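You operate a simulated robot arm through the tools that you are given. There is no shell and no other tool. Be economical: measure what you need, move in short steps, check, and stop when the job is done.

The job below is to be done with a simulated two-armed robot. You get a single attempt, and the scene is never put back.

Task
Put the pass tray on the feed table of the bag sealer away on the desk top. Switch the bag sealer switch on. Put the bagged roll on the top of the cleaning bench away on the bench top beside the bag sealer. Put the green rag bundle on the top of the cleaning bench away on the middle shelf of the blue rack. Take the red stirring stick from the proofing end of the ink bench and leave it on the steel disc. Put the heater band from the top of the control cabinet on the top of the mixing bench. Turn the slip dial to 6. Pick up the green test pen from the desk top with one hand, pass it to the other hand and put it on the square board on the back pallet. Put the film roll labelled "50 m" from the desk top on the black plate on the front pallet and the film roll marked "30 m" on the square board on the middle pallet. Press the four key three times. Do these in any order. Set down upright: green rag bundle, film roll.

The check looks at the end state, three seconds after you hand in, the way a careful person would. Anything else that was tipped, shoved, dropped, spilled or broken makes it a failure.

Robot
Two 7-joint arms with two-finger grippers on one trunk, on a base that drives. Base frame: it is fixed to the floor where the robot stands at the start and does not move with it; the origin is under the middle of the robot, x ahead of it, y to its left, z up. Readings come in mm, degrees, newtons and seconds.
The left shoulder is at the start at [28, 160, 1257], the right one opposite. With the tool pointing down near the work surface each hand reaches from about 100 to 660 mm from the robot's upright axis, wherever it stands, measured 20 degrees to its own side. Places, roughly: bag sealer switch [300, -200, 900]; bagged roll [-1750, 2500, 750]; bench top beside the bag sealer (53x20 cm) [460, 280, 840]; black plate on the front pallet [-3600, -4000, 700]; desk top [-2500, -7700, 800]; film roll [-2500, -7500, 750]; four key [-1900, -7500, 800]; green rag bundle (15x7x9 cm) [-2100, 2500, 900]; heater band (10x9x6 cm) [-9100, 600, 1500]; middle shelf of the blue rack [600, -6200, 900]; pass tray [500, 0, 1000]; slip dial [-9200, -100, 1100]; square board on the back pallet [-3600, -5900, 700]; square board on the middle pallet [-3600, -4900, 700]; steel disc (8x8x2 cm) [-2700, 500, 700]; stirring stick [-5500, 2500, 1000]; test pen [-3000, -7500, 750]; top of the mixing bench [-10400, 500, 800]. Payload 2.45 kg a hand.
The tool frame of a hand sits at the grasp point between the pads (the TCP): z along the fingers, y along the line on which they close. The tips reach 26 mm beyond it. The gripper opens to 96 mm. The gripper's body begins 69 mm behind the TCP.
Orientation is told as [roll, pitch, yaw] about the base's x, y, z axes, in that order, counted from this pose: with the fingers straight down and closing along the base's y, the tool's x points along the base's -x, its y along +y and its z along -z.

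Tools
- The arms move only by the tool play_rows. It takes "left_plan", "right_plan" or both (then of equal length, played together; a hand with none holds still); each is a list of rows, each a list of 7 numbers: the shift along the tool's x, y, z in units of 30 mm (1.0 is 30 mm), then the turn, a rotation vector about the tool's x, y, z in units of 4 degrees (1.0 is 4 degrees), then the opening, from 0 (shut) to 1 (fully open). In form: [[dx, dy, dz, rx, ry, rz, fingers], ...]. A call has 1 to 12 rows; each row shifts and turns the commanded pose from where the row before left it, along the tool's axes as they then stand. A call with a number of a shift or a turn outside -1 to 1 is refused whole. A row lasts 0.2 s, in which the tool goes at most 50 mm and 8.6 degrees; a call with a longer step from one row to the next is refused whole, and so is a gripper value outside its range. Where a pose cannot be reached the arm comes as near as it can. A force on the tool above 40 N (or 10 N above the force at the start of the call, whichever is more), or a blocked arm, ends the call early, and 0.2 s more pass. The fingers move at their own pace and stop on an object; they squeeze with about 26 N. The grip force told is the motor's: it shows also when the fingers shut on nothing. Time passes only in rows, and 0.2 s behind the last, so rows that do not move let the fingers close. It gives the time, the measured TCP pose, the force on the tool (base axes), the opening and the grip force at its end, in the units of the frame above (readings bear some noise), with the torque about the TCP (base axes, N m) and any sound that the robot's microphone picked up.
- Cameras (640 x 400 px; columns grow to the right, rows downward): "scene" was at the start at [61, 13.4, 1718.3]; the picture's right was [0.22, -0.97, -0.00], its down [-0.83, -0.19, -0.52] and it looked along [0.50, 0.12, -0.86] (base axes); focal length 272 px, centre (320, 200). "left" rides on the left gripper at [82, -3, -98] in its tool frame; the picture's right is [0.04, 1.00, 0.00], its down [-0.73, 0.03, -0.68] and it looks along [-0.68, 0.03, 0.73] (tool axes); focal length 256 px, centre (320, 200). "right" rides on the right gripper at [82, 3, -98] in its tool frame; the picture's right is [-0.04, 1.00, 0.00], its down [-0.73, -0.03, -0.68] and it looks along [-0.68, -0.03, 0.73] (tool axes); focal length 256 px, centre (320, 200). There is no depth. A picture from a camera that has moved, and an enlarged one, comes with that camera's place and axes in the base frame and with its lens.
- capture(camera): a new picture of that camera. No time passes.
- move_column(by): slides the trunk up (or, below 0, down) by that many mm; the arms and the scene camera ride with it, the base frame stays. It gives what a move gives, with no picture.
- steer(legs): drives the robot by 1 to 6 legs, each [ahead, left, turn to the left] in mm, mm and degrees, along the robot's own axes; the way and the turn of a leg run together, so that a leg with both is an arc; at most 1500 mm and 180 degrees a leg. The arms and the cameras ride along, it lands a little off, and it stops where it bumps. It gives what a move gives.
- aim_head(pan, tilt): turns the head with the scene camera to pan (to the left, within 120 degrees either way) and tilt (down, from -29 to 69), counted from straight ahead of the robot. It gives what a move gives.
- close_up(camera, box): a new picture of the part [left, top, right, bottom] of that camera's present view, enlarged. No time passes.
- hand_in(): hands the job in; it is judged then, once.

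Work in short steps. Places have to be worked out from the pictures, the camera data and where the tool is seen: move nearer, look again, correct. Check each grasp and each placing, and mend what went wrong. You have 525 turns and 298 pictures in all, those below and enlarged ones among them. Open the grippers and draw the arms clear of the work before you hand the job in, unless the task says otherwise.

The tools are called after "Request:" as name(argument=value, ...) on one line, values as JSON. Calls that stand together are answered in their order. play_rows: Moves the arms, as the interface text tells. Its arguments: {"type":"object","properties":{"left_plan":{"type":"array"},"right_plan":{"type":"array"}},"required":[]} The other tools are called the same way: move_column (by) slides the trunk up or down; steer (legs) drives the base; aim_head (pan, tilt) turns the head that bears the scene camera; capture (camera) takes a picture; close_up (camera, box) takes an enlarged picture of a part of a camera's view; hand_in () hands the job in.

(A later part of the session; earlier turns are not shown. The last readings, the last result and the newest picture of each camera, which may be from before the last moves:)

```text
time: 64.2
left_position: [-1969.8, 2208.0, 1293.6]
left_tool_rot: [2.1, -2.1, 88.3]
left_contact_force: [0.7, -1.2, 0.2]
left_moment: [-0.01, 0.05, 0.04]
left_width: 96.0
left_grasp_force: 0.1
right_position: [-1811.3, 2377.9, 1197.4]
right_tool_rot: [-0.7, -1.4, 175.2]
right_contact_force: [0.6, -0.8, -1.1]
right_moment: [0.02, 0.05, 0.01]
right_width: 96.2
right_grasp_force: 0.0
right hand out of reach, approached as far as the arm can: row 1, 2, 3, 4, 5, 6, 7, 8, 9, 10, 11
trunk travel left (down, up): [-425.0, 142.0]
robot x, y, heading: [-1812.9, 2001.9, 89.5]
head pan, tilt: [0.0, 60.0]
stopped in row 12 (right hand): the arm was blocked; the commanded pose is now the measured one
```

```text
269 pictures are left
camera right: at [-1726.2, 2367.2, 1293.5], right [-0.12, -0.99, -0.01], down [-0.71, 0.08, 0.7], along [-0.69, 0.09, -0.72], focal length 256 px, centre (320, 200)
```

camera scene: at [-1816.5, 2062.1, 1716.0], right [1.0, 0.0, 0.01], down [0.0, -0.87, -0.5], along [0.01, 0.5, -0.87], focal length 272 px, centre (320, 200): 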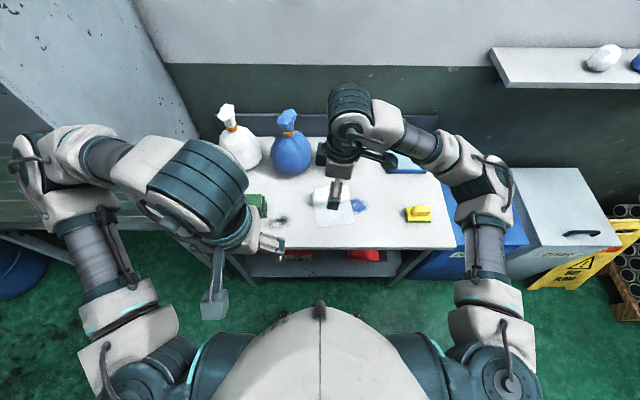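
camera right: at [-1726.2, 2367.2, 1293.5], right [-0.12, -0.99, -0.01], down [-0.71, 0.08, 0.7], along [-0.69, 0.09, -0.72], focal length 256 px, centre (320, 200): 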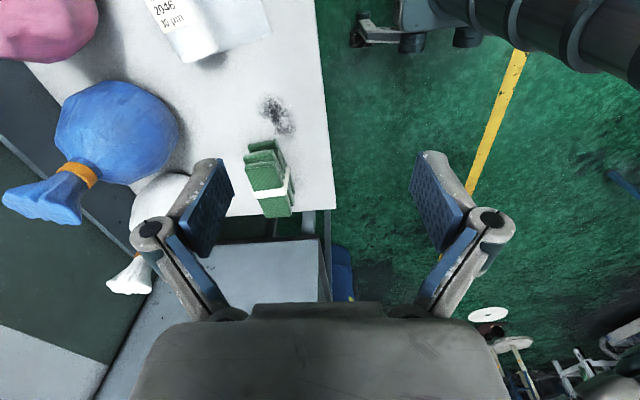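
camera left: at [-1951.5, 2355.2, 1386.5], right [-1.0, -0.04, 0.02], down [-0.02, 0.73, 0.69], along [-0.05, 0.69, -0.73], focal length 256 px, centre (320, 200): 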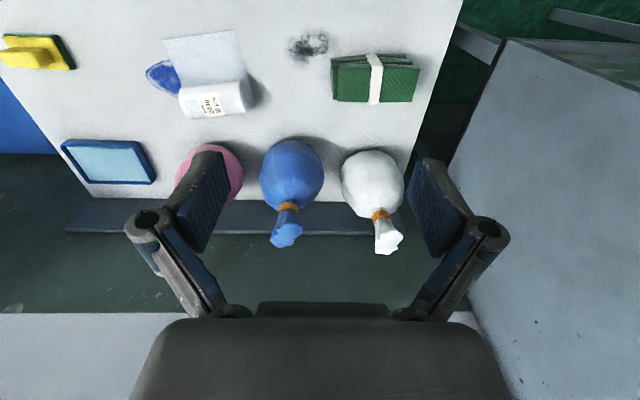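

The right wrist hits its limit this way round. I turn it the other way (towards yaw 0) and see whether it reaches.

Request:
play_rows(right_plan=[[0, 0, 0, 0, 0, 1, 1], [0, 0, 0, 0, 0, 1, 1], [0, 0, 0, 0, 0, 1, 1], [0, 0, 0, 0, 0, 1, 1], [0, 0, 0, 0, 0, 1, 1], [0, 0, 0, 0, 0, 1, 1], [0, 0, 0, 0, 0, 1, 1], [0, 0, 0, 0, 0, 1, 1], [0, 0, 0, 0, 0, 1, 1], [0, 0, 0, 0, 0, 1, 1], [0, 0, 0, 0, 0, 1, 1]])

Request:
play_rows(right_plan=[[0, 0, 0, 0, 0, 1, 1], [0, 0, 0, 0, 0, 1, 1], [0, 0, 0, 0, 0, 1, 1], [0, 0, 0, 0, 0, 1, 1], [0, 0, 0, 0, 0, 1, 1], [0, 0, 0, 0, 0, 1, 1], [0, 0, 0, 0, 0, 1, 1], [0, 0, 0, 0, 0, 1, 1], [0, 0, 0, 0, 0, 1, 1], [0, 0, 0, 0, 0, 1, 1], [0, 0, 0, 0, 0, 1, 1]])

Request:
play_rows(right_plan=[[0, 0, 0, 0, 0, 1, 1], [0, 0, 0, 0, 0, 1, 1], [0, 0, 0, 0, 0, 1, 1], [0, 0, 0, 0, 0, 1, 1], [0, 0, 0, 0, 0, 1, 1], [0, 0, 0, 0, 0, 1, 1], [0, 0, 0, 0, 0, 1, 1], [0, 0, 0, 0, 0, 1, 1], [0, 0, 0, 0, 0, 1, 1], [0, 0, 0, 0, 0, 1, 1], [0, 0, 0, 0, 0, 1, 1]])

Request:
play_rows(right_plan=[[0, 0, 0, 0, 0, 1, 1], [0, 0, 0, 0, 0, 1, 1], [0, 0, 0, 0, 0, 1, 1], [0, 0, 0, 0, 0, 1, 1], [0, 0, 0, 0, 0, 1, 1], [0, 0, 0, 0, 0, 1, 1], [0, 0, 0, 0, 0, 1, 1], [0, 0, 0, 0, 0, 1, 1], [0, 0, 0, 0, 0, 1, 1], [0, 0, 0, 0, 0, 1, 1], [0, 0, 0, 0, 0, 0, 1]])

```text
time: 66.6
left_position: [-1965.7, 2205.8, 1297.3]
left_tool_rot: [2.3, -2.4, 88.1]
left_contact_force: [1.7, 0.6, 0.5]
left_moment: [0.0, 0.03, -0.02]
left_width: 95.9
left_grasp_force: 0.1
right_position: [-1810.0, 2378.4, 1199.0]
right_tool_rot: [0.4, -1.9, 131.3]
right_contact_force: [0.2, -0.3, 0.2]
right_moment: [0.05, 0.03, -0.02]
right_width: 96.2
right_grasp_force: 0.0
trunk travel left (down, up): [-425.0, 142.0]
robot x, y, heading: [-1811.2, 2000.0, 89.6]
head pan, tilt: [0.0, 60.0]
```

```text
time: 69.0
left_position: [-1949.5, 2205.6, 1298.4]
left_tool_rot: [2.7, -2.5, 88.6]
left_contact_force: [0.7, -1.6, 0.6]
left_moment: [0.06, -0.03, 0.0]
left_width: 96.0
left_grasp_force: 0.1
right_position: [-1793.5, 2376.2, 1201.8]
right_tool_rot: [2.1, -1.0, 87.4]
right_contact_force: [-0.8, 0.2, 0.9]
right_moment: [0.01, -0.06, -0.01]
right_width: 96.0
right_grasp_force: 0.1
trunk travel left (down, up): [-425.0, 142.0]
robot x, y, heading: [-1804.0, 2007.5, 89.4]
head pan, tilt: [0.0, 60.0]
```

```text
time: 71.4
left_position: [-1966.5, 2205.5, 1295.0]
left_tool_rot: [2.1, -2.5, 88.1]
left_contact_force: [-0.6, -0.6, 0.4]
left_moment: [0.04, 0.05, 0.05]
left_width: 96.0
left_grasp_force: 0.0
right_position: [-1812.1, 2376.8, 1199.2]
right_tool_rot: [1.8, 0.1, 43.3]
right_contact_force: [0.4, -0.5, 1.1]
right_moment: [0.04, 0.06, 0.01]
right_width: 95.7
right_grasp_force: 0.0
trunk travel left (down, up): [-425.0, 142.0]
robot x, y, heading: [-1806.6, 2004.9, 89.8]
head pan, tilt: [0.0, 60.0]
```

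```text
time: 73.8
left_position: [-1955.6, 2207.9, 1296.0]
left_tool_rot: [2.6, -2.4, 88.6]
left_contact_force: [-0.9, -0.9, -0.7]
left_moment: [0.05, -0.04, -0.02]
left_width: 95.8
left_grasp_force: 0.1
right_position: [-1799.7, 2376.0, 1198.8]
right_tool_rot: [1.1, 1.9, 3.4]
right_contact_force: [-0.7, -0.3, -0.5]
right_moment: [0.05, -0.04, 0.0]
right_width: 96.0
right_grasp_force: 0.1
trunk travel left (down, up): [-425.0, 142.0]
robot x, y, heading: [-1807.3, 2002.6, 89.4]
head pan, tilt: [0.0, 60.0]
```

Yaw 0 is reachable. I now move above the roll, at finger height ~1010.

Request:
play_rows(right_plan=[[-0.2, 0.7, 0.7, 0, -0.4, 0, 1], [-0.2, 0.7, 0.7, 0, 0, 0.8, 1], [-0.2, 0.7, 0.7, 0, 0, 0, 1], [-0.2, 0.7, 0.7, 0, 0, 0, 1], [-0.2, 0.7, 0.7, 0, 0, 0, 1], [-0.2, 0.7, 0.7, 0, 0, 0, 1], [-0.2, 0.7, 0.7, 0, 0, 0, 1], [0, 0.7, 0.7, 0, 0, 0, 1], [0, 0.5, 0.6, 0, 0, 0, 1], [0, 0, 0, 0, 0, 0, 1]])

Request:
capture(camera="right")

Request:
capture(camera="scene")

```text
time: 76.2
left_position: [-1970.4, 2202.6, 1294.7]
left_tool_rot: [1.5, -2.6, 88.1]
left_contact_force: [-1.0, 0.5, 0.7]
left_moment: [0.03, -0.04, 0.03]
left_width: 96.2
left_grasp_force: 0.2
right_position: [-1774.0, 2561.7, 1021.3]
right_tool_rot: [1.3, -0.9, 0.3]
right_contact_force: [-0.5, -1.2, 1.0]
right_moment: [0.01, -0.04, -0.03]
right_width: 95.9
right_grasp_force: 0.2
trunk travel left (down, up): [-425.0, 142.0]
robot x, y, heading: [-1799.5, 2003.9, 89.9]
head pan, tilt: [0.0, 60.0]
stopped in row 10 (right hand): the arm was blocked; the commanded pose is now the measured one
```

```text
268 pictures are left
camera right: at [-1855.9, 2562.4, 1116.3], right [0.03, 1.0, 0.02], down [0.72, -0.04, 0.69], along [0.69, -0.01, -0.72], focal length 256 px, centre (320, 200)
```

right: 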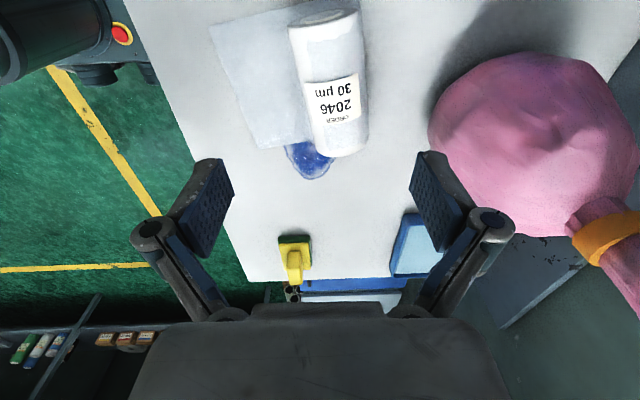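

```text
267 pictures are left
camera scene: at [-1782.1, 2063.7, 1716.2], right [1.0, -0.01, -0.01], down [-0.01, -0.87, -0.5], along [-0.01, 0.5, -0.87], focal length 272 px, centre (320, 200)
```

scene: 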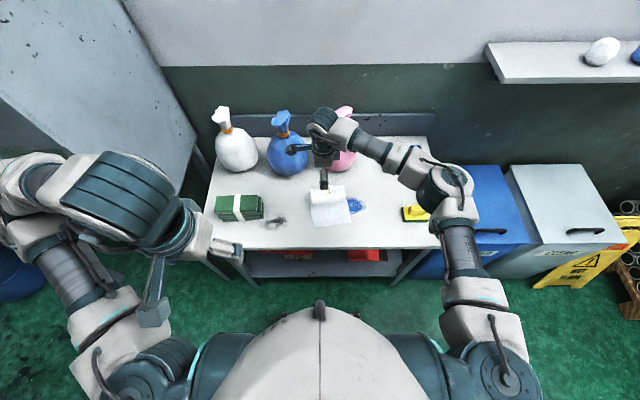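

The roll's centre is about [-1763, 2575], axis turned some 7°. I align and descend partway, then look.

Request:
play_rows(right_plan=[[-0.33, 0.45, 0.5, 0, 0, -0.9, 1], [0, 0, 0.7, 0, 0, -0.9, 1], [0, 0, 0.7, 0, 0, 0, 1], [0, 0, 0.7, 0, 0, 0, 1]])

Request:
capture(camera="right")

```text
time: 77.4
left_position: [-2025.8, 2200.2, 1289.4]
left_tool_rot: [-0.7, -2.7, 88.6]
left_contact_force: [0.3, 0.7, -0.4]
left_moment: [-0.01, -0.01, 0.03]
left_width: 95.9
left_grasp_force: 0.0
right_position: [-1808.4, 2577.4, 945.3]
right_tool_rot: [1.0, -2.8, 7.7]
right_contact_force: [-1.8, -0.3, 1.6]
right_moment: [0.04, -0.21, 0.03]
right_width: 95.8
right_grasp_force: 0.0
trunk travel left (down, up): [-425.0, 142.0]
robot x, y, heading: [-1812.4, 2002.4, 89.6]
head pan, tilt: [0.0, 60.0]
stopped in row 4 (right hand): the arm was blocked; the commanded pose is now the measured one
```

```text
266 pictures are left
camera right: at [-1892.5, 2566.5, 1039.2], right [-0.1, 0.99, 0.02], down [0.7, 0.05, 0.71], along [0.71, 0.08, -0.7], focal length 256 px, centre (320, 200)
```

right: 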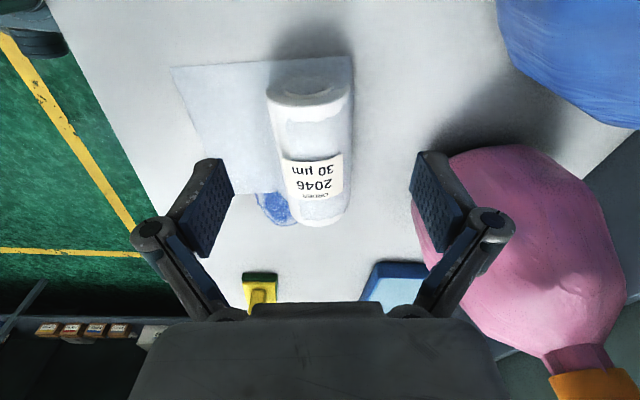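

Sway again shifted everything left by ~50 mm; I suspect the left elbow rubs on the cabinet. I lift the right hand and look at the left elbow.

Request:
play_rows(right_plan=[[0, 0, -1, 0, 0, 0, 1], [0, 0, -1, 0, 0, 0, 1], [0, 0, -1, 0, 0, 0, 1], [0, 0, -1, 0, 0, 0, 1]])

Request:
aim_head(pan=60, tilt=40)

Request:
capture(camera="scene")

```text
time: 78.6
left_position: [-1933.1, 2195.2, 1300.3]
left_tool_rot: [3.7, -2.9, 88.3]
left_contact_force: [0.7, 0.1, 0.3]
left_moment: [0.04, 0.03, -0.03]
left_width: 96.3
left_grasp_force: 0.0
right_position: [-1734.2, 2568.8, 1064.6]
right_tool_rot: [1.7, 0.9, 7.5]
right_contact_force: [1.5, 0.9, -0.4]
right_moment: [-0.07, 0.18, 0.0]
right_width: 95.9
right_grasp_force: 0.0
trunk travel left (down, up): [-425.0, 142.0]
robot x, y, heading: [-1802.4, 2002.2, 89.8]
head pan, tilt: [0.0, 60.0]
stopped in row 4 (right hand): the arm was blocked; the commanded pose is now the measured one
```

```text
time: 79.9
left_position: [-1976.4, 2193.6, 1295.7]
left_tool_rot: [2.1, -3.0, 88.5]
left_contact_force: [-0.7, -1.4, 0.1]
left_moment: [-0.02, 0.03, 0.0]
left_width: 96.0
left_grasp_force: 0.1
right_position: [-1774.3, 2569.0, 1066.7]
right_tool_rot: [1.5, -0.7, 7.7]
right_contact_force: [-0.8, 0.8, -0.6]
right_moment: [0.01, 0.0, -0.01]
right_width: 96.1
right_grasp_force: 0.1
trunk travel left (down, up): [-425.0, 142.0]
robot x, y, heading: [-1811.1, 2002.9, 90.0]
head pan, tilt: [60.0, 40.0]
```

```text
265 pictures are left
camera scene: at [-1861.4, 2038.8, 1744.3], right [0.5, 0.86, -0.01], down [0.54, -0.33, -0.77], along [-0.67, 0.38, -0.63], focal length 272 px, centre (320, 200)
```

scene: 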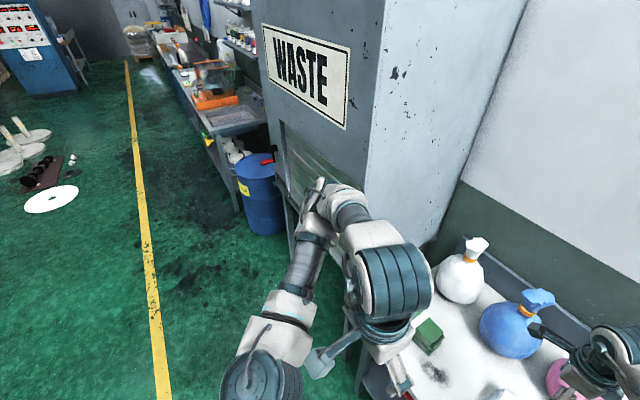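

The left elbow sits against the cabinet front. I back off, shift right 160 mm, and come in again, then settle.

Request:
steer(legs=[[-200, 0, 0], [0, -160, 0], [220, 0, 0]])

Request:
play_rows(left_plan=[[0, 0, 0, 0, 0, 0, 1], [0, 0, 0, 0, 0, 0, 1], [0, 0, 0, 0, 0, 0, 1], [0, 0, 0, 0, 0, 0, 1], [0, 0, 0, 0, 0, 0, 1], [0, 0, 0, 0, 0, 0, 1], [0, 0, 0, 0, 0, 0, 1], [0, 0, 0, 0, 0, 0, 1]])

Request:
play_rows(left_plan=[[0, 0, 0, 0, 0, 0, 1], [0, 0, 0, 0, 0, 0, 1], [0, 0, 0, 0, 0, 0, 1], [0, 0, 0, 0, 0, 0, 1], [0, 0, 0, 0, 0, 0, 1], [0, 0, 0, 0, 0, 0, 1], [0, 0, 0, 0, 0, 0, 1], [0, 0, 0, 0, 0, 0, 1]])

Request:
capture(camera="right")

```text
time: 83.8
left_position: [-1822.1, 2210.3, 1295.2]
left_tool_rot: [1.6, -3.1, 88.6]
left_contact_force: [0.1, -0.3, 0.1]
left_moment: [-0.01, 0.04, 0.03]
left_width: 95.9
left_grasp_force: 0.1
right_position: [-1617.4, 2582.1, 1067.3]
right_tool_rot: [1.5, -0.9, 7.6]
right_contact_force: [-0.1, -0.2, 0.0]
right_moment: [0.01, 0.01, -0.05]
right_width: 95.8
right_grasp_force: 0.2
trunk travel left (down, up): [-425.0, 142.0]
robot x, y, heading: [-1645.8, 2017.0, 89.5]
head pan, tilt: [60.0, 40.0]
```

```text
time: 85.6
left_position: [-1816.2, 2209.3, 1297.1]
left_tool_rot: [1.9, -2.9, 88.7]
left_contact_force: [0.3, 0.5, 0.3]
left_moment: [-0.03, -0.03, -0.02]
left_width: 95.9
left_grasp_force: 0.1
right_position: [-1614.5, 2581.1, 1066.7]
right_tool_rot: [1.6, -0.7, 7.8]
right_contact_force: [0.0, 0.5, 0.0]
right_moment: [0.02, 0.01, -0.02]
right_width: 96.1
right_grasp_force: 0.1
trunk travel left (down, up): [-425.0, 142.0]
robot x, y, heading: [-1650.5, 2020.0, 89.7]
head pan, tilt: [60.0, 40.0]
```

```text
time: 87.4
left_position: [-1811.5, 2210.4, 1298.5]
left_tool_rot: [2.1, -3.0, 88.6]
left_contact_force: [-0.3, -0.1, -0.2]
left_moment: [0.03, -0.04, -0.01]
left_width: 96.1
left_grasp_force: 0.0
right_position: [-1609.0, 2582.4, 1067.5]
right_tool_rot: [1.6, -0.4, 7.7]
right_contact_force: [0.6, 0.2, -0.2]
right_moment: [0.0, 0.0, 0.05]
right_width: 96.1
right_grasp_force: 0.1
trunk travel left (down, up): [-425.0, 142.0]
robot x, y, heading: [-1651.7, 2017.4, 89.6]
head pan, tilt: [60.0, 40.0]
```

```text
264 pictures are left
camera right: at [-1688.7, 2571.1, 1164.2], right [-0.1, 1.0, 0.03], down [0.73, 0.05, 0.68], along [0.68, 0.09, -0.73], focal length 256 px, centre (320, 200)
```

right: 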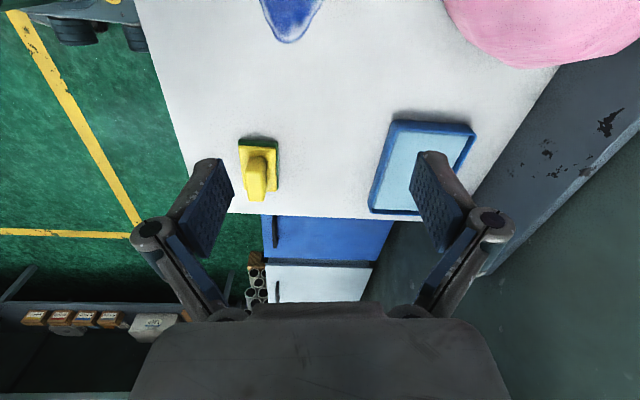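

Stable now. I move the right hand left over the roll again and look.

Request:
play_rows(right_plan=[[0.85, 0, 0, 0, 0, 0, 1], [0.85, 0, 0, 0, 0, 0, 1], [0.85, 0, 0, 0, 0, 0, 1], [0.85, 0, 0, 0, 0, 0, 1], [0.85, 0.2, 0.5, 0, 0, 0, 1], [0.85, 0.2, 0.5, 0, 0, 0, 1], [0, 0, 0.5, 0, 0, 0, 1], [0, 0, 0, 0, 0, 0, 1]])

Request:
capture(camera="right")

```text
time: 89.2
left_position: [-1809.0, 2208.5, 1298.1]
left_tool_rot: [2.2, -3.0, 88.5]
left_contact_force: [-0.5, 0.4, -0.3]
left_moment: [0.0, -0.02, -0.01]
left_width: 96.2
left_grasp_force: 0.1
right_position: [-1758.9, 2574.6, 1021.0]
right_tool_rot: [1.7, -0.2, 7.7]
right_contact_force: [-1.2, -0.2, 0.0]
right_moment: [-0.02, 0.01, 0.02]
right_width: 95.8
right_grasp_force: 0.0
trunk travel left (down, up): [-425.0, 142.0]
robot x, y, heading: [-1652.1, 2018.2, 89.7]
head pan, tilt: [60.0, 40.0]
```

```text
263 pictures are left
camera right: at [-1839.7, 2564.1, 1118.7], right [-0.09, 1.0, 0.03], down [0.73, 0.05, 0.68], along [0.68, 0.09, -0.73], focal length 256 px, centre (320, 200)
```

right: 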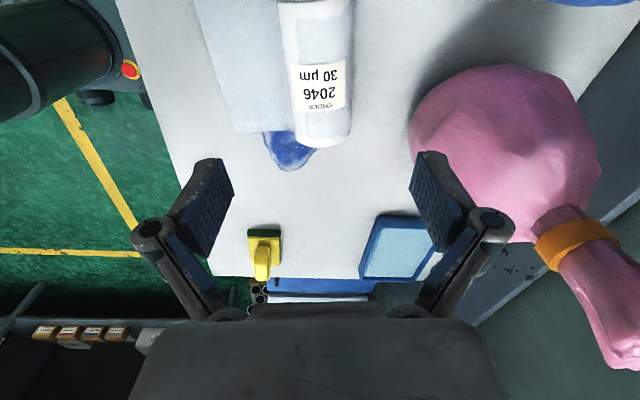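

Alignment is good; the roll's centre is x≈-1775. I shift 16 mm, descend, and check.

Request:
play_rows(right_plan=[[0.55, 0, 0.5, 0, 0, 0, 1], [0, 0, 0.8, 0, 0, 0, 1], [0, 0, 0.8, 0, 0, 0, 1], [0, 0, 0.8, 0, 0, 0, 1], [0, 0, 0.6, 0, 0, 0, 1], [0, 0, 0.3, 0, 0, 0, 1], [0, 0, 0, 0, 0, 0, 1]])

Request:
capture(camera="right")

```text
time: 90.8
left_position: [-1811.1, 2209.5, 1297.5]
left_tool_rot: [2.1, -3.0, 88.7]
left_contact_force: [0.1, 0.2, -0.5]
left_moment: [0.0, 0.0, -0.01]
left_width: 95.8
left_grasp_force: 0.1
right_position: [-1780.1, 2577.8, 906.5]
right_tool_rot: [1.5, -0.5, 7.8]
right_contact_force: [0.7, -1.2, -0.2]
right_moment: [0.02, -0.04, 0.03]
right_width: 95.9
right_grasp_force: 0.1
trunk travel left (down, up): [-425.0, 142.0]
robot x, y, heading: [-1649.4, 2020.3, 89.9]
head pan, tilt: [60.0, 40.0]
```

```text
262 pictures are left
camera right: at [-1859.6, 2566.8, 1003.6], right [-0.1, 0.99, 0.03], down [0.73, 0.05, 0.68], along [0.68, 0.09, -0.73], focal length 256 px, centre (320, 200)
```

right: 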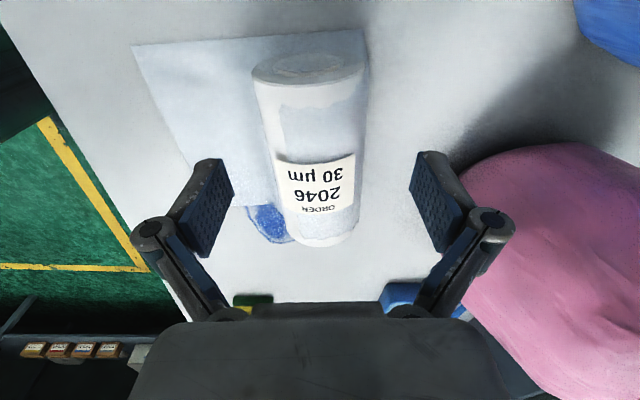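

Fingers straddle the roll. I continue down in small steps until near the bench.

Request:
play_rows(right_plan=[[0, 0, 0.3, 0, 0, 0, 1], [0, 0, 0.2, 0, 0, 0, 1], [0, 0, 0.2, 0, 0, 0, 1], [0, 0, 0.15, 0, 0, 0, 1], [0, 0, 0, 0, 0, 0, 1]])

Request:
capture(camera="right")

```text
time: 92.0
left_position: [-1809.9, 2210.2, 1297.0]
left_tool_rot: [2.2, -3.0, 88.7]
left_contact_force: [-0.1, -0.7, 0.1]
left_moment: [-0.01, 0.01, -0.01]
left_width: 96.1
left_grasp_force: 0.0
right_position: [-1777.6, 2577.9, 882.7]
right_tool_rot: [1.7, -0.5, 7.6]
right_contact_force: [0.0, 0.4, 0.7]
right_moment: [-0.04, 0.02, -0.01]
right_width: 96.0
right_grasp_force: 0.1
trunk travel left (down, up): [-425.0, 142.0]
robot x, y, heading: [-1652.3, 2022.0, 89.7]
head pan, tilt: [60.0, 40.0]
```

```text
261 pictures are left
camera right: at [-1857.8, 2567.2, 978.9], right [-0.09, 1.0, 0.03], down [0.73, 0.05, 0.68], along [0.68, 0.09, -0.73], focal length 256 px, centre (320, 200)
```

right: 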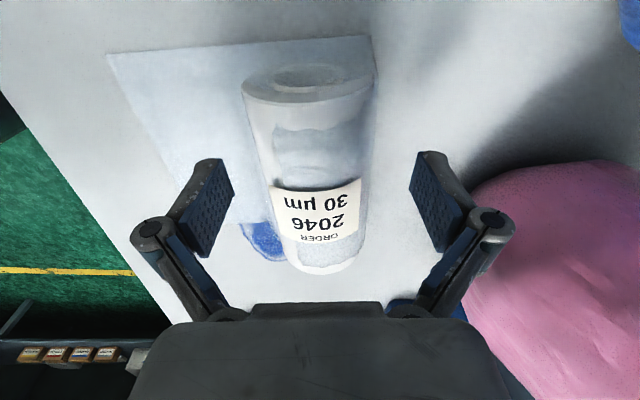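

Triangulation: roll top ~892, Ø~59, so bench ≈833. I lower 14 mm more and close.

Request:
play_rows(right_plan=[[0, 0, 0.25, 0, 0, 0, 1], [0, 0, 0.2, 0, 0, 0, 1], [0, 0, 0, 0, 0, 0, 0.4], [0, 0, 0, 0, 0, 0, 0.2], [0, 0, 0, 0, 0, 0, 0.2], [0, 0, 0, 0, 0, 0, 0.2]])

Request:
capture(camera="right")

```text
time: 93.4
left_position: [-1812.5, 2209.4, 1298.4]
left_tool_rot: [2.0, -2.9, 88.5]
left_contact_force: [0.4, -1.2, -0.2]
left_moment: [-0.03, 0.02, -0.02]
left_width: 95.9
left_grasp_force: 0.0
right_position: [-1777.6, 2576.1, 868.7]
right_tool_rot: [1.8, -0.4, 7.7]
right_contact_force: [-2.0, -0.4, 0.8]
right_moment: [0.01, -0.15, -0.05]
right_width: 67.3
right_grasp_force: 25.6
right hand out of reach, approached as far as the arm can: row 1
trunk travel left (down, up): [-425.0, 142.0]
robot x, y, heading: [-1653.2, 2016.9, 89.8]
head pan, tilt: [60.0, 40.0]
```

```text
260 pictures are left
camera right: at [-1856.9, 2564.7, 966.0], right [-0.1, 0.99, 0.03], down [0.73, 0.05, 0.68], along [0.68, 0.09, -0.73], focal length 256 px, centre (320, 200)
```

right: 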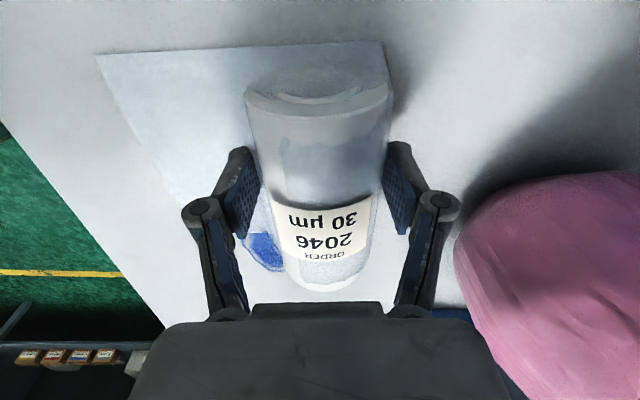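

Gripped at 67 mm with 26 N. I lift.

Request:
play_rows(right_plan=[[0, 0, -0.5, 0, 0, 0, 0.2], [0, 0, -0.8, 0, 0, 0, 0.2], [0, 0, -1, 0, 0, 0, 0.2], [0, 0, -1, 0, 0, 0, 0.2], [0, 0, -1, 0, 0, 0, 0.2], [0, 0, -1, 0, 0, 0, 0.2], [0, 0, -1, 0, 0, 0, 0.2], [0, 0, 0, 0, 0, 0, 0.2]])

Request:
capture(camera="right")

```text
time: 95.2
left_position: [-1811.3, 2209.5, 1297.6]
left_tool_rot: [2.0, -3.0, 88.5]
left_contact_force: [-0.6, 0.1, 0.0]
left_moment: [0.01, 0.02, 0.01]
left_width: 95.8
left_grasp_force: 0.0
right_position: [-1777.7, 2569.2, 1058.1]
right_tool_rot: [1.6, -0.5, 7.6]
right_contact_force: [0.0, 0.0, 0.5]
right_moment: [0.0, -0.02, 0.0]
right_width: 19.2
right_grasp_force: 0.1
trunk travel left (down, up): [-425.0, 142.0]
robot x, y, heading: [-1648.7, 2019.3, 89.7]
head pan, tilt: [60.0, 40.0]
```

```text
259 pictures are left
camera right: at [-1857.7, 2558.8, 1155.3], right [-0.09, 1.0, 0.03], down [0.73, 0.05, 0.68], along [0.68, 0.09, -0.73], focal length 256 px, centre (320, 200)
```

right: 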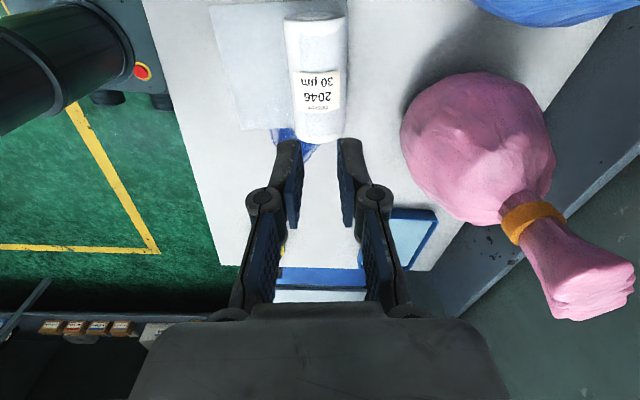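

The roll slipped out: the grip was too high (Ø ~67) at the arm's reach limit. I pull the hand back 75 mm and drive 75 mm closer, to reach deeper.

Request:
play_rows(right_plan=[[0, -0.8, 0, 0, 0, 0, 1], [0, -0.8, 0, 0, 0, 0, 1], [0, -0.8, 0, 0, 0, 0, 1], [0, 0, 0, 0, 0, 0, 1]])

Request:
steer(legs=[[75, 0, 0]])

Request:
capture(camera="right")

```text
time: 96.2
left_position: [-1811.3, 2209.9, 1298.6]
left_tool_rot: [1.9, -3.0, 88.6]
left_contact_force: [-0.1, -0.8, -0.2]
left_moment: [-0.04, -0.01, 0.02]
left_width: 95.9
left_grasp_force: 0.0
right_position: [-1768.4, 2496.8, 1054.4]
right_tool_rot: [1.6, -0.6, 7.7]
right_contact_force: [-0.4, 0.4, -0.2]
right_moment: [0.02, 0.02, 0.02]
right_width: 96.2
right_grasp_force: 0.0
trunk travel left (down, up): [-425.0, 142.0]
robot x, y, heading: [-1654.4, 2019.1, 90.1]
head pan, tilt: [60.0, 40.0]
```

```text
time: 97.3
left_position: [-1811.3, 2279.7, 1297.3]
left_tool_rot: [2.1, -3.3, 88.4]
left_contact_force: [-0.5, 0.1, -0.7]
left_moment: [-0.03, 0.0, -0.03]
left_width: 96.0
left_grasp_force: 0.0
right_position: [-1766.9, 2567.4, 1058.1]
right_tool_rot: [1.9, -0.5, 7.8]
right_contact_force: [0.2, 0.5, 0.7]
right_moment: [-0.03, -0.04, 0.0]
right_width: 96.1
right_grasp_force: 0.1
trunk travel left (down, up): [-425.0, 142.0]
robot x, y, heading: [-1649.3, 2093.0, 89.9]
head pan, tilt: [60.0, 40.0]
```

```text
258 pictures are left
camera right: at [-1847.3, 2555.7, 1154.7], right [-0.1, 0.99, 0.03], down [0.73, 0.05, 0.68], along [0.68, 0.09, -0.73], focal length 256 px, centre (320, 200)
```

right: 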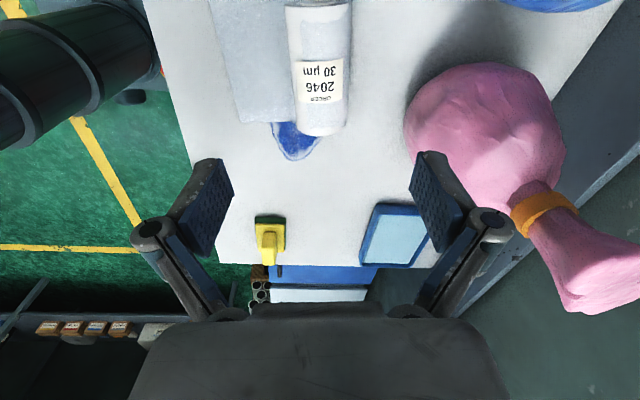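

Roll is still in place. I align and descend deeper, in guarded small steps at the end.

Request:
play_rows(right_plan=[[0.3, 0.38, 1, 0, 0, 0, 1], [0, 0, 1, 0, 0, 0, 1], [0, 0, 1, 0, 0, 0, 1], [0, 0, 1, 0, 0, 0, 1], [0, 0, 1, 0, 0, 0, 1], [0, 0, 0.8, 0, 0, 0, 1], [0, 0, 0.5, 0, 0, 0, 1], [0, 0, 0.2, 0, 0, 0, 1], [0, 0, 0.15, 0, 0, 0, 1], [0, 0, 0.1, 0, 0, 0, 1], [0, 0, 0, 0, 0, 0, 1]])

Request:
capture(camera="right")

```text
time: 99.7
left_position: [-1810.4, 2281.9, 1298.7]
left_tool_rot: [2.2, -3.0, 88.6]
left_contact_force: [-0.5, -0.5, 0.1]
left_moment: [0.01, -0.05, -0.01]
left_width: 96.1
left_grasp_force: 0.2
right_position: [-1776.5, 2585.4, 855.7]
right_tool_rot: [1.7, -0.5, 7.8]
right_contact_force: [-0.7, -0.3, 0.6]
right_moment: [0.0, -0.01, 0.0]
right_width: 96.2
right_grasp_force: 0.0
trunk travel left (down, up): [-425.0, 142.0]
robot x, y, heading: [-1648.2, 2093.0, 89.8]
head pan, tilt: [60.0, 40.0]
```

```text
257 pictures are left
camera right: at [-1856.8, 2575.2, 952.2], right [-0.1, 0.99, 0.03], down [0.73, 0.05, 0.68], along [0.68, 0.09, -0.73], focal length 256 px, centre (320, 200)
```

right: 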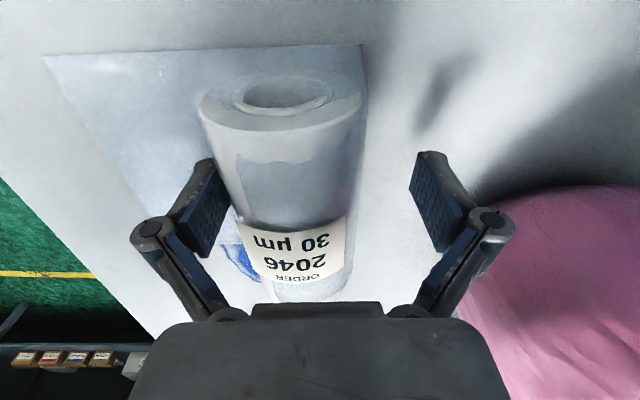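

The roll is ~14 mm to the near side; I shift, go 9 mm lower and close.

Request:
play_rows(right_plan=[[0, -0.45, 0, 0, 0, 0, 1], [0, 0, 0.15, 0, 0, 0, 1], [0, 0, 0.15, 0, 0, 0, 1], [0, 0, 0, 0, 0, 0, 0.4], [0, 0, 0, 0, 0, 0, 0], [0, 0, 0, 0, 0, 0, 0], [0, 0, 0, 0, 0, 0, 0]])

Request:
capture(camera="right")

```text
time: 101.3
left_position: [-1810.8, 2281.8, 1298.3]
left_tool_rot: [2.0, -3.1, 88.4]
left_contact_force: [0.0, 0.2, -0.8]
left_moment: [-0.02, -0.01, 0.0]
left_width: 96.0
left_grasp_force: 0.1
right_position: [-1775.0, 2574.5, 847.2]
right_tool_rot: [1.7, -0.5, 7.8]
right_contact_force: [-1.6, 1.4, 7.2]
right_moment: [-0.01, 0.08, -0.15]
right_width: 66.1
right_grasp_force: 26.2
trunk travel left (down, up): [-425.0, 142.0]
robot x, y, heading: [-1648.8, 2095.3, 89.4]
head pan, tilt: [60.0, 40.0]
```

```text
256 pictures are left
camera right: at [-1855.0, 2562.7, 943.3], right [-0.1, 0.99, 0.03], down [0.73, 0.05, 0.68], along [0.68, 0.09, -0.73], focal length 256 px, centre (320, 200)
```

right: 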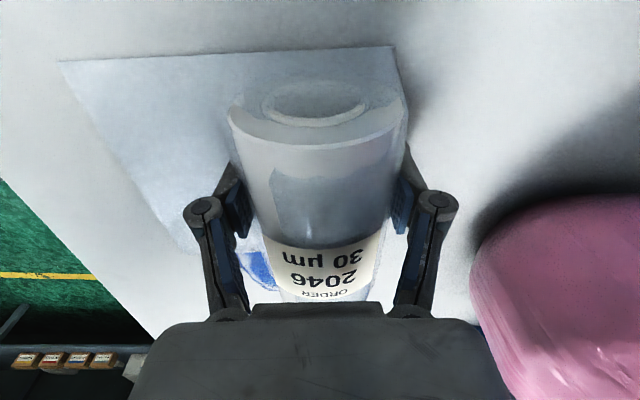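

Good grip, deeper now (table ≈821). I lift gently and check.

Request:
play_rows(right_plan=[[0, 0, -0.3, 0, 0, 0, 0], [0, 0, -0.3, 0, 0, 0, 0], [0, 0, -0.5, 0, 0, 0, 0], [0, 0, -0.5, 0, 0, 0, 0], [0, 0, -0.7, 0, 0, 0, 0], [0, 0, 0, 0, 0, 0, 0]])

Request:
capture(camera="right")

```text
time: 102.7
left_position: [-1809.2, 2282.4, 1298.7]
left_tool_rot: [2.0, -3.1, 88.5]
left_contact_force: [-0.4, 1.2, 0.0]
left_moment: [-0.01, -0.05, -0.01]
left_width: 96.1
left_grasp_force: 0.0
right_position: [-1774.2, 2572.1, 913.7]
right_tool_rot: [1.6, -0.4, 7.7]
right_contact_force: [0.3, -0.3, -3.1]
right_moment: [-0.01, 0.07, -0.02]
right_width: 66.0
right_grasp_force: 26.5
trunk travel left (down, up): [-425.0, 142.0]
robot x, y, heading: [-1651.3, 2090.7, 89.4]
head pan, tilt: [60.0, 40.0]
```

```text
255 pictures are left
camera right: at [-1854.6, 2560.6, 1010.7], right [-0.1, 0.99, 0.03], down [0.73, 0.05, 0.68], along [0.68, 0.09, -0.73], focal length 256 px, centre (320, 200)
```

right: 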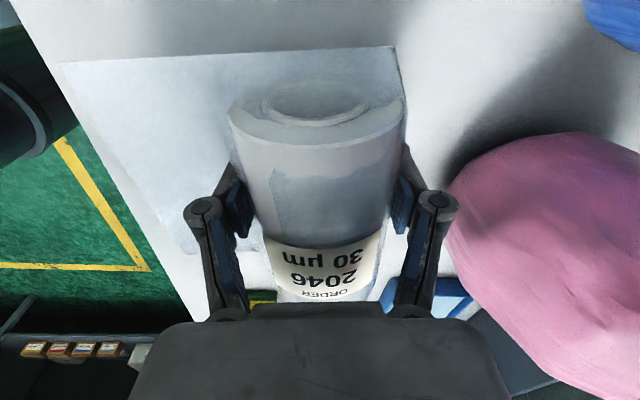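

Held firmly. I raise it, draw it in, then drive back towards the sealer bench.

Request:
play_rows(right_plan=[[0, -0.2, -0.8, 0, 0, 0, 0], [0, -0.4, -0.8, 0, 0, 0, 0], [0, -0.6, -0.8, 0, 0, 0, 0], [0, -0.6, -0.8, 0, 0, 0, 0], [0, -0.8, -0.8, 0, 0, 0, 0], [0, -0.8, -0.8, 0, 0, 0, 0], [0, -0.8, -0.8, 0, 0, 0, 0], [0, -0.8, 0, 0, 0, 0, 0]])

Request:
steer(legs=[[-650, 0, 0], [0, 0, -90], [1050, 0, 0], [0, -1150, 0]])

Request:
aim_head(pan=0, tilt=35)

Request:
capture(camera="scene")

```text
time: 104.5
left_position: [-1810.4, 2282.1, 1297.5]
left_tool_rot: [2.1, -3.1, 88.5]
left_contact_force: [0.4, 0.0, -0.3]
left_moment: [0.0, -0.03, 0.0]
left_width: 96.1
left_grasp_force: 0.0
right_position: [-1753.5, 2417.4, 1077.5]
right_tool_rot: [1.7, -0.5, 7.7]
right_contact_force: [-0.1, 0.1, -1.6]
right_moment: [0.0, 0.09, 0.01]
right_width: 65.8
right_grasp_force: 26.1
trunk travel left (down, up): [-425.0, 142.0]
robot x, y, heading: [-1649.4, 2095.7, 89.4]
head pan, tilt: [60.0, 40.0]
```

```text
time: 122.3
left_position: [-444.7, 442.3, 1298.5]
left_tool_rot: [2.1, -3.1, -3.0]
left_contact_force: [-0.1, 0.1, 0.7]
left_moment: [0.01, -0.02, -0.04]
left_width: 96.0
left_grasp_force: 0.0
right_position: [-310.9, 380.4, 1078.0]
right_tool_rot: [1.7, -0.4, -83.7]
right_contact_force: [-0.6, 0.3, -3.0]
right_moment: [0.03, 0.01, 0.02]
right_width: 65.9
right_grasp_force: 26.0
trunk travel left (down, up): [-425.0, 142.0]
robot x, y, heading: [-640.4, 285.2, -1.9]
head pan, tilt: [60.0, 40.0]
```

```text
time: 123.6
left_position: [-447.4, 440.8, 1300.0]
left_tool_rot: [2.2, -3.2, -2.9]
left_contact_force: [-0.3, 0.7, -1.3]
left_moment: [-0.03, 0.0, 0.0]
left_width: 96.3
left_grasp_force: 0.1
right_position: [-313.4, 380.9, 1078.0]
right_tool_rot: [1.8, -0.3, -83.8]
right_contact_force: [0.4, -0.3, -2.7]
right_moment: [0.05, -0.01, 0.06]
right_width: 66.0
right_grasp_force: 26.2
trunk travel left (down, up): [-425.0, 142.0]
robot x, y, heading: [-639.6, 287.1, -1.8]
head pan, tilt: [0.0, 35.0]
```

```text
254 pictures are left
camera scene: at [-556.5, 286.6, 1750.9], right [-0.03, -1.0, 0.0], down [-0.58, 0.02, -0.82], along [0.82, -0.03, -0.58], focal length 272 px, centre (320, 200)
```

scene: 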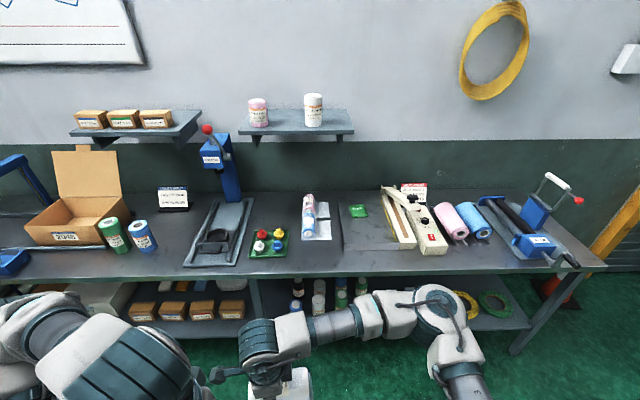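

The free front part of the strip beside the feed table is near [300, 290]. I first turn the held roll so its axis points along x (flap to the right), as the others lie, with the hand still clear of the bench.

Request:
play_rows(right_plan=[[0, 0, 0, 0, 0, -1, 0], [0, 0, 0, 0, 0, -1, 0], [0, 0, 0, 0, 0, -1, 0], [0, 0, 0, 0, 0, -1, 0], [0, 0, 0, 0, 0, -1, 0], [0, 0, 0, 0, 0, -1, 0], [0, 0, 0, 0, 0, -1, 0], [0, 0, 0, 0, 0, -1, 0], [0, 0, 0, 0, 0, -1, 0], [0, 0, 0, 0, 0, -1, 0], [0, 0, 0, 0, 0, -1, 0]])

Request:
play_rows(right_plan=[[0, 0, 0, 0, 0, -1, 0], [0, 0, 0, 0, 0, -1, 0], [0, 0, 0, 0, 0, -1, 0], [0, 0, 0, 0, 0, -1, 0], [0, 0, 0, 0, 0, -1, 0], [0, 0, 0, 0, 0, -1, 0], [0, 0, 0, 0, 0, -1, 0], [0, 0, 0, 0, 0, -1, 0], [0, 0, 0, 0, 0, -1, 0], [0, 0, 0, 0, 0, -1, 0], [0, 0, 0, 0, 0, 0, 0]])

Request:
steer(legs=[[0, 0, 1.8], [510, 90, 0]])

Request:
aim_head(pan=0, tilt=55)

Request:
capture(camera="scene")

Request:
capture(camera="right")

```text
time: 126.0
left_position: [-446.6, 440.2, 1298.1]
left_tool_rot: [2.3, -3.2, -3.0]
left_contact_force: [0.4, -0.3, -0.1]
left_moment: [0.01, 0.0, 0.04]
left_width: 96.0
left_grasp_force: 0.1
right_position: [-312.2, 379.6, 1079.0]
right_tool_rot: [1.0, -1.7, -39.5]
right_contact_force: [0.1, -0.2, -3.3]
right_moment: [0.06, -0.02, 0.01]
right_width: 66.0
right_grasp_force: 26.4
trunk travel left (down, up): [-425.0, 142.0]
robot x, y, heading: [-639.4, 279.3, -1.7]
head pan, tilt: [0.0, 35.0]
```

```text
time: 128.4
left_position: [-447.4, 439.8, 1300.5]
left_tool_rot: [2.2, -3.2, -3.1]
left_contact_force: [-0.1, 0.1, 0.4]
left_moment: [0.02, -0.03, 0.02]
left_width: 96.1
left_grasp_force: 0.2
right_position: [-312.6, 380.4, 1078.7]
right_tool_rot: [-0.1, -1.9, 0.4]
right_contact_force: [0.7, -0.7, -3.1]
right_moment: [0.01, 0.06, -0.01]
right_width: 66.1
right_grasp_force: 26.3
trunk travel left (down, up): [-425.0, 142.0]
robot x, y, heading: [-640.9, 283.4, -1.8]
head pan, tilt: [0.0, 35.0]
```

```text
time: 131.8
left_position: [44.8, 536.3, 1300.1]
left_tool_rot: [2.2, -3.2, -1.2]
left_contact_force: [0.5, -0.1, -0.3]
left_moment: [0.0, 0.02, -0.04]
left_width: 96.2
left_grasp_force: 0.0
right_position: [181.6, 480.8, 1078.0]
right_tool_rot: [-0.2, -1.9, 2.0]
right_contact_force: [0.7, 1.0, -3.3]
right_moment: [0.04, 0.02, -0.01]
right_width: 66.2
right_grasp_force: 25.7
trunk travel left (down, up): [-425.0, 142.0]
robot x, y, heading: [-140.9, 375.9, 0.1]
head pan, tilt: [0.0, 35.0]
```

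```text
time: 132.6
left_position: [43.3, 534.9, 1298.8]
left_tool_rot: [2.2, -3.2, -1.1]
left_contact_force: [0.2, -0.5, 0.9]
left_moment: [0.01, -0.02, -0.01]
left_width: 96.1
left_grasp_force: 0.0
right_position: [179.5, 478.8, 1077.8]
right_tool_rot: [-0.2, -2.0, 2.1]
right_contact_force: [-0.3, -1.2, -2.5]
right_moment: [0.02, 0.05, 0.02]
right_width: 65.9
right_grasp_force: 26.0
trunk travel left (down, up): [-425.0, 142.0]
robot x, y, heading: [-138.4, 374.2, -0.2]
head pan, tilt: [0.0, 55.0]
```

```text
253 pictures are left
camera scene: at [-73.9, 379.6, 1722.7], right [0.0, -1.0, 0.0], down [-0.82, 0.0, -0.57], along [0.57, 0.0, -0.82], focal length 272 px, centre (320, 200)
```

scene: 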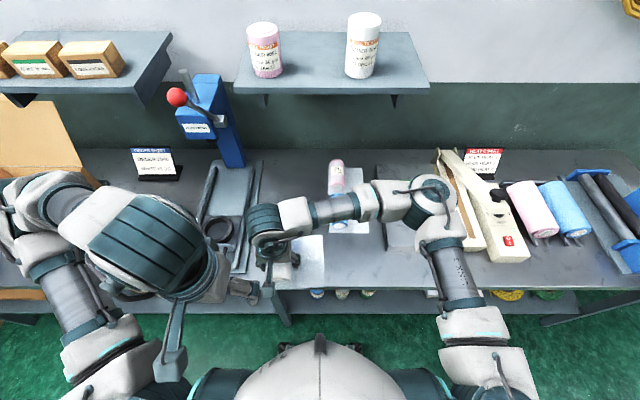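

```text
252 pictures are left
camera right: at [96.9, 479.6, 1173.7], right [0.0, 1.0, 0.0], down [0.71, 0.0, 0.7], along [0.7, 0.0, -0.71], focal length 256 px, centre (320, 200)
```

right: 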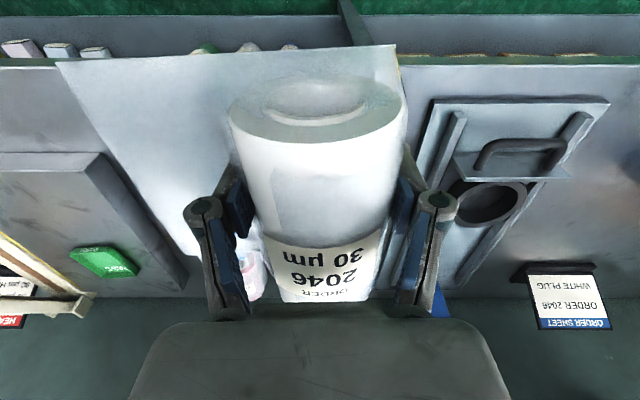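

I carry it above the free spot near [305, 300] staying high, then look.

Request:
play_rows(right_plan=[[-0.5, -0.7, 0, 0, 0, 0, 0], [-0.5, -0.7, 0, 0, 0, 0, 0], [-0.5, -0.7, 0, 0, 0, 0, 0], [-0.5, -0.7, 0, 0, 0, 0, 0], [-0.5, -0.7, 0, 0, 0, 0, 0], [-0.5, -0.7, 0, 0, 0, 0, 0], [-0.5, -0.7, 0, 0, 0, 0, 0], [-0.6, -0.7, 0.5, 0, 0, 0, 0], [0, -0.4, 0.5, 0, 0, 0, 0], [0, 0, 0, 0, 0, 0, 0]])

Request:
aim_head(pan=0, tilt=65)

Request:
capture(camera="scene")

Request:
capture(camera="left")

Request:
capture(camera="right")

```text
time: 134.8
left_position: [44.3, 534.0, 1300.3]
left_tool_rot: [2.3, -3.4, -1.4]
left_contact_force: [0.6, -0.8, -0.3]
left_moment: [0.01, 0.0, 0.01]
left_width: 95.9
left_grasp_force: 0.1
right_position: [309.8, 302.8, 1053.8]
right_tool_rot: [-0.2, -2.0, 2.0]
right_contact_force: [0.7, 0.0, -3.7]
right_moment: [0.0, 0.07, -0.02]
right_width: 66.1
right_grasp_force: 25.6
trunk travel left (down, up): [-425.0, 142.0]
robot x, y, heading: [-141.0, 375.5, 0.2]
head pan, tilt: [0.0, 55.0]
```

```text
time: 135.5
left_position: [43.9, 534.4, 1300.3]
left_tool_rot: [2.3, -3.3, -1.2]
left_contact_force: [0.5, -0.3, -0.6]
left_moment: [-0.02, -0.02, -0.03]
left_width: 96.2
left_grasp_force: 0.2
right_position: [310.0, 302.8, 1053.2]
right_tool_rot: [-0.1, -2.1, 2.0]
right_contact_force: [0.1, 0.0, -2.7]
right_moment: [0.01, 0.03, -0.01]
right_width: 66.0
right_grasp_force: 25.8
trunk travel left (down, up): [-425.0, 142.0]
robot x, y, heading: [-144.8, 376.7, 0.1]
head pan, tilt: [0.0, 65.0]
```

```text
251 pictures are left
camera scene: at [-85.2, 376.0, 1711.1], right [0.0, -1.0, 0.0], down [-0.91, 0.0, -0.42], along [0.42, 0.0, -0.91], focal length 272 px, centre (320, 200)
```

scene: 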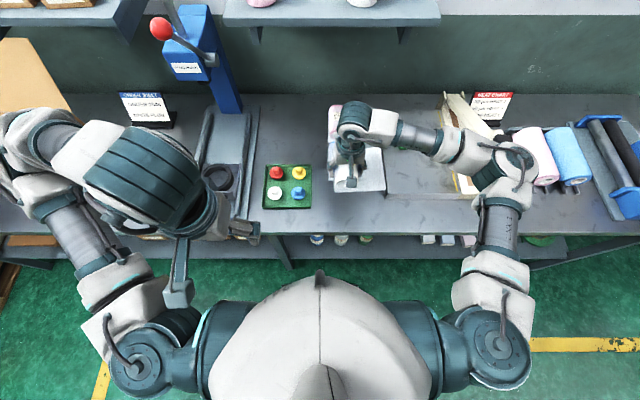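

```text
250 pictures are left
camera left: at [-42.2, 528.5, 1393.5], right [-0.02, 1.0, 0.04], down [0.69, -0.01, 0.72], along [0.72, 0.04, -0.69], focal length 256 px, centre (320, 200)
```

left: 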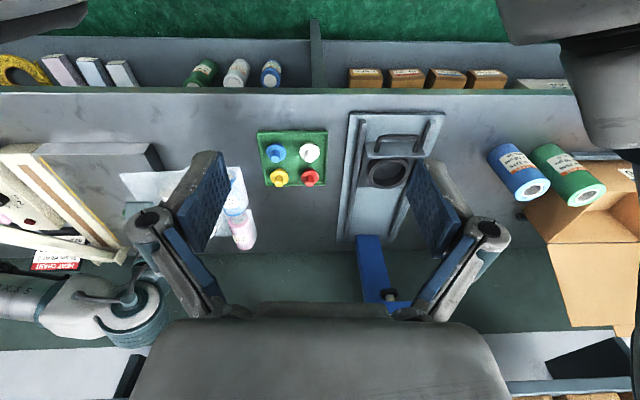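

```text
249 pictures are left
camera right: at [226.5, 303.2, 1149.1], right [0.0, 1.0, 0.0], down [0.71, 0.0, 0.7], along [0.7, 0.0, -0.71], focal length 256 px, centre (320, 200)
```

right: 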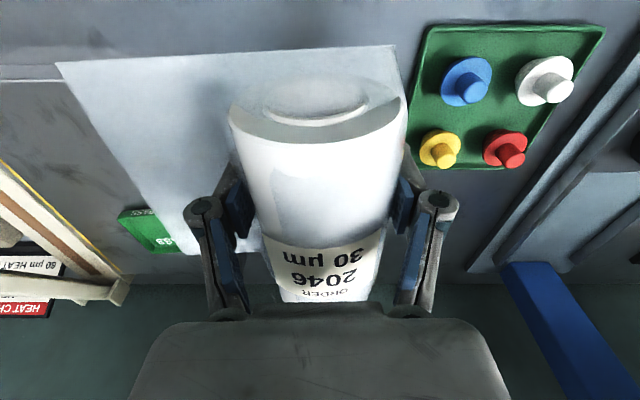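

Free spot confirmed: target TCP about [290, 312], between button tray (y>414), blue roll's sheet (x>400) and feed table (y<166). I adjust the tilt to match the pick-up and go down, guarded at the end.

Request:
play_rows(right_plan=[[0.35, 0.15, 0.7, -0.45, 0.4, 0, 0], [0.3, 0.15, 0.8, 0, 0, 0, 0], [0, 0, 0.9, 0, 0, 0, 0], [0, 0, 0.9, 0, 0, 0, 0], [0, 0, 0.9, 0, 0, 0, 0], [0, 0, 0.7, 0, 0, 0, 0], [0, 0, 0.4, 0, 0, 0, 0], [0, 0, 0, 0, 0, 0, 0]])

Request:
capture(camera="right")

Request:
close_up(camera="scene", box=[250, 90, 430, 250])

```text
time: 137.3
left_position: [43.6, 532.9, 1301.3]
left_tool_rot: [2.3, -3.4, -1.2]
left_contact_force: [-0.3, 0.3, -0.7]
left_moment: [-0.01, -0.02, -0.01]
left_width: 96.2
left_grasp_force: 0.0
right_position: [292.5, 314.9, 894.6]
right_tool_rot: [1.8, -0.3, 2.1]
right_contact_force: [0.1, -0.2, -4.3]
right_moment: [-0.02, 0.05, -0.01]
right_width: 65.9
right_grasp_force: 26.1
trunk travel left (down, up): [-425.0, 142.0]
robot x, y, heading: [-140.6, 377.9, 0.2]
head pan, tilt: [0.0, 65.0]
```

```text
248 pictures are left
camera right: at [211.8, 311.7, 991.2], right [0.0, 1.0, 0.03], down [0.73, -0.02, 0.68], along [0.68, 0.02, -0.73], focal length 256 px, centre (320, 200)
```

right: 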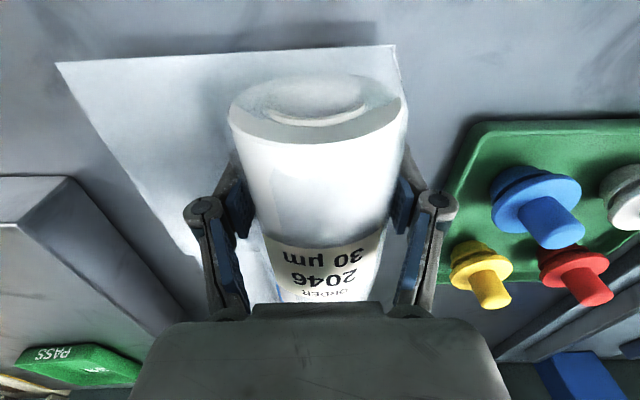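

```text
2.50 times, centred on (340, 170) of scene
camera zoom: at [-85.6, 376.0, 1711.1], right [0.0, -1.0, 0.0], down [-0.91, 0.0, -0.42], along [0.42, 0.0, -0.91], focal length 679 px, centre (270, 275)
```

zoom: 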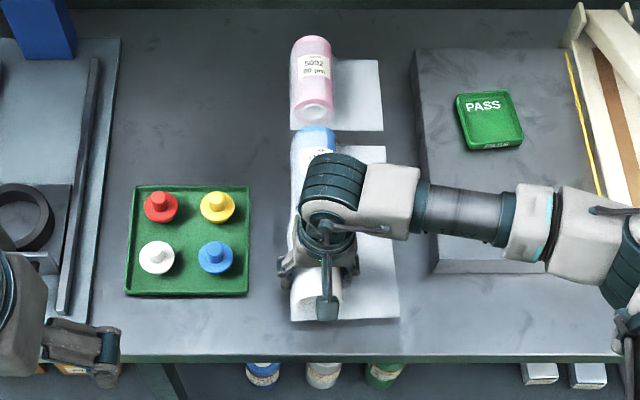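

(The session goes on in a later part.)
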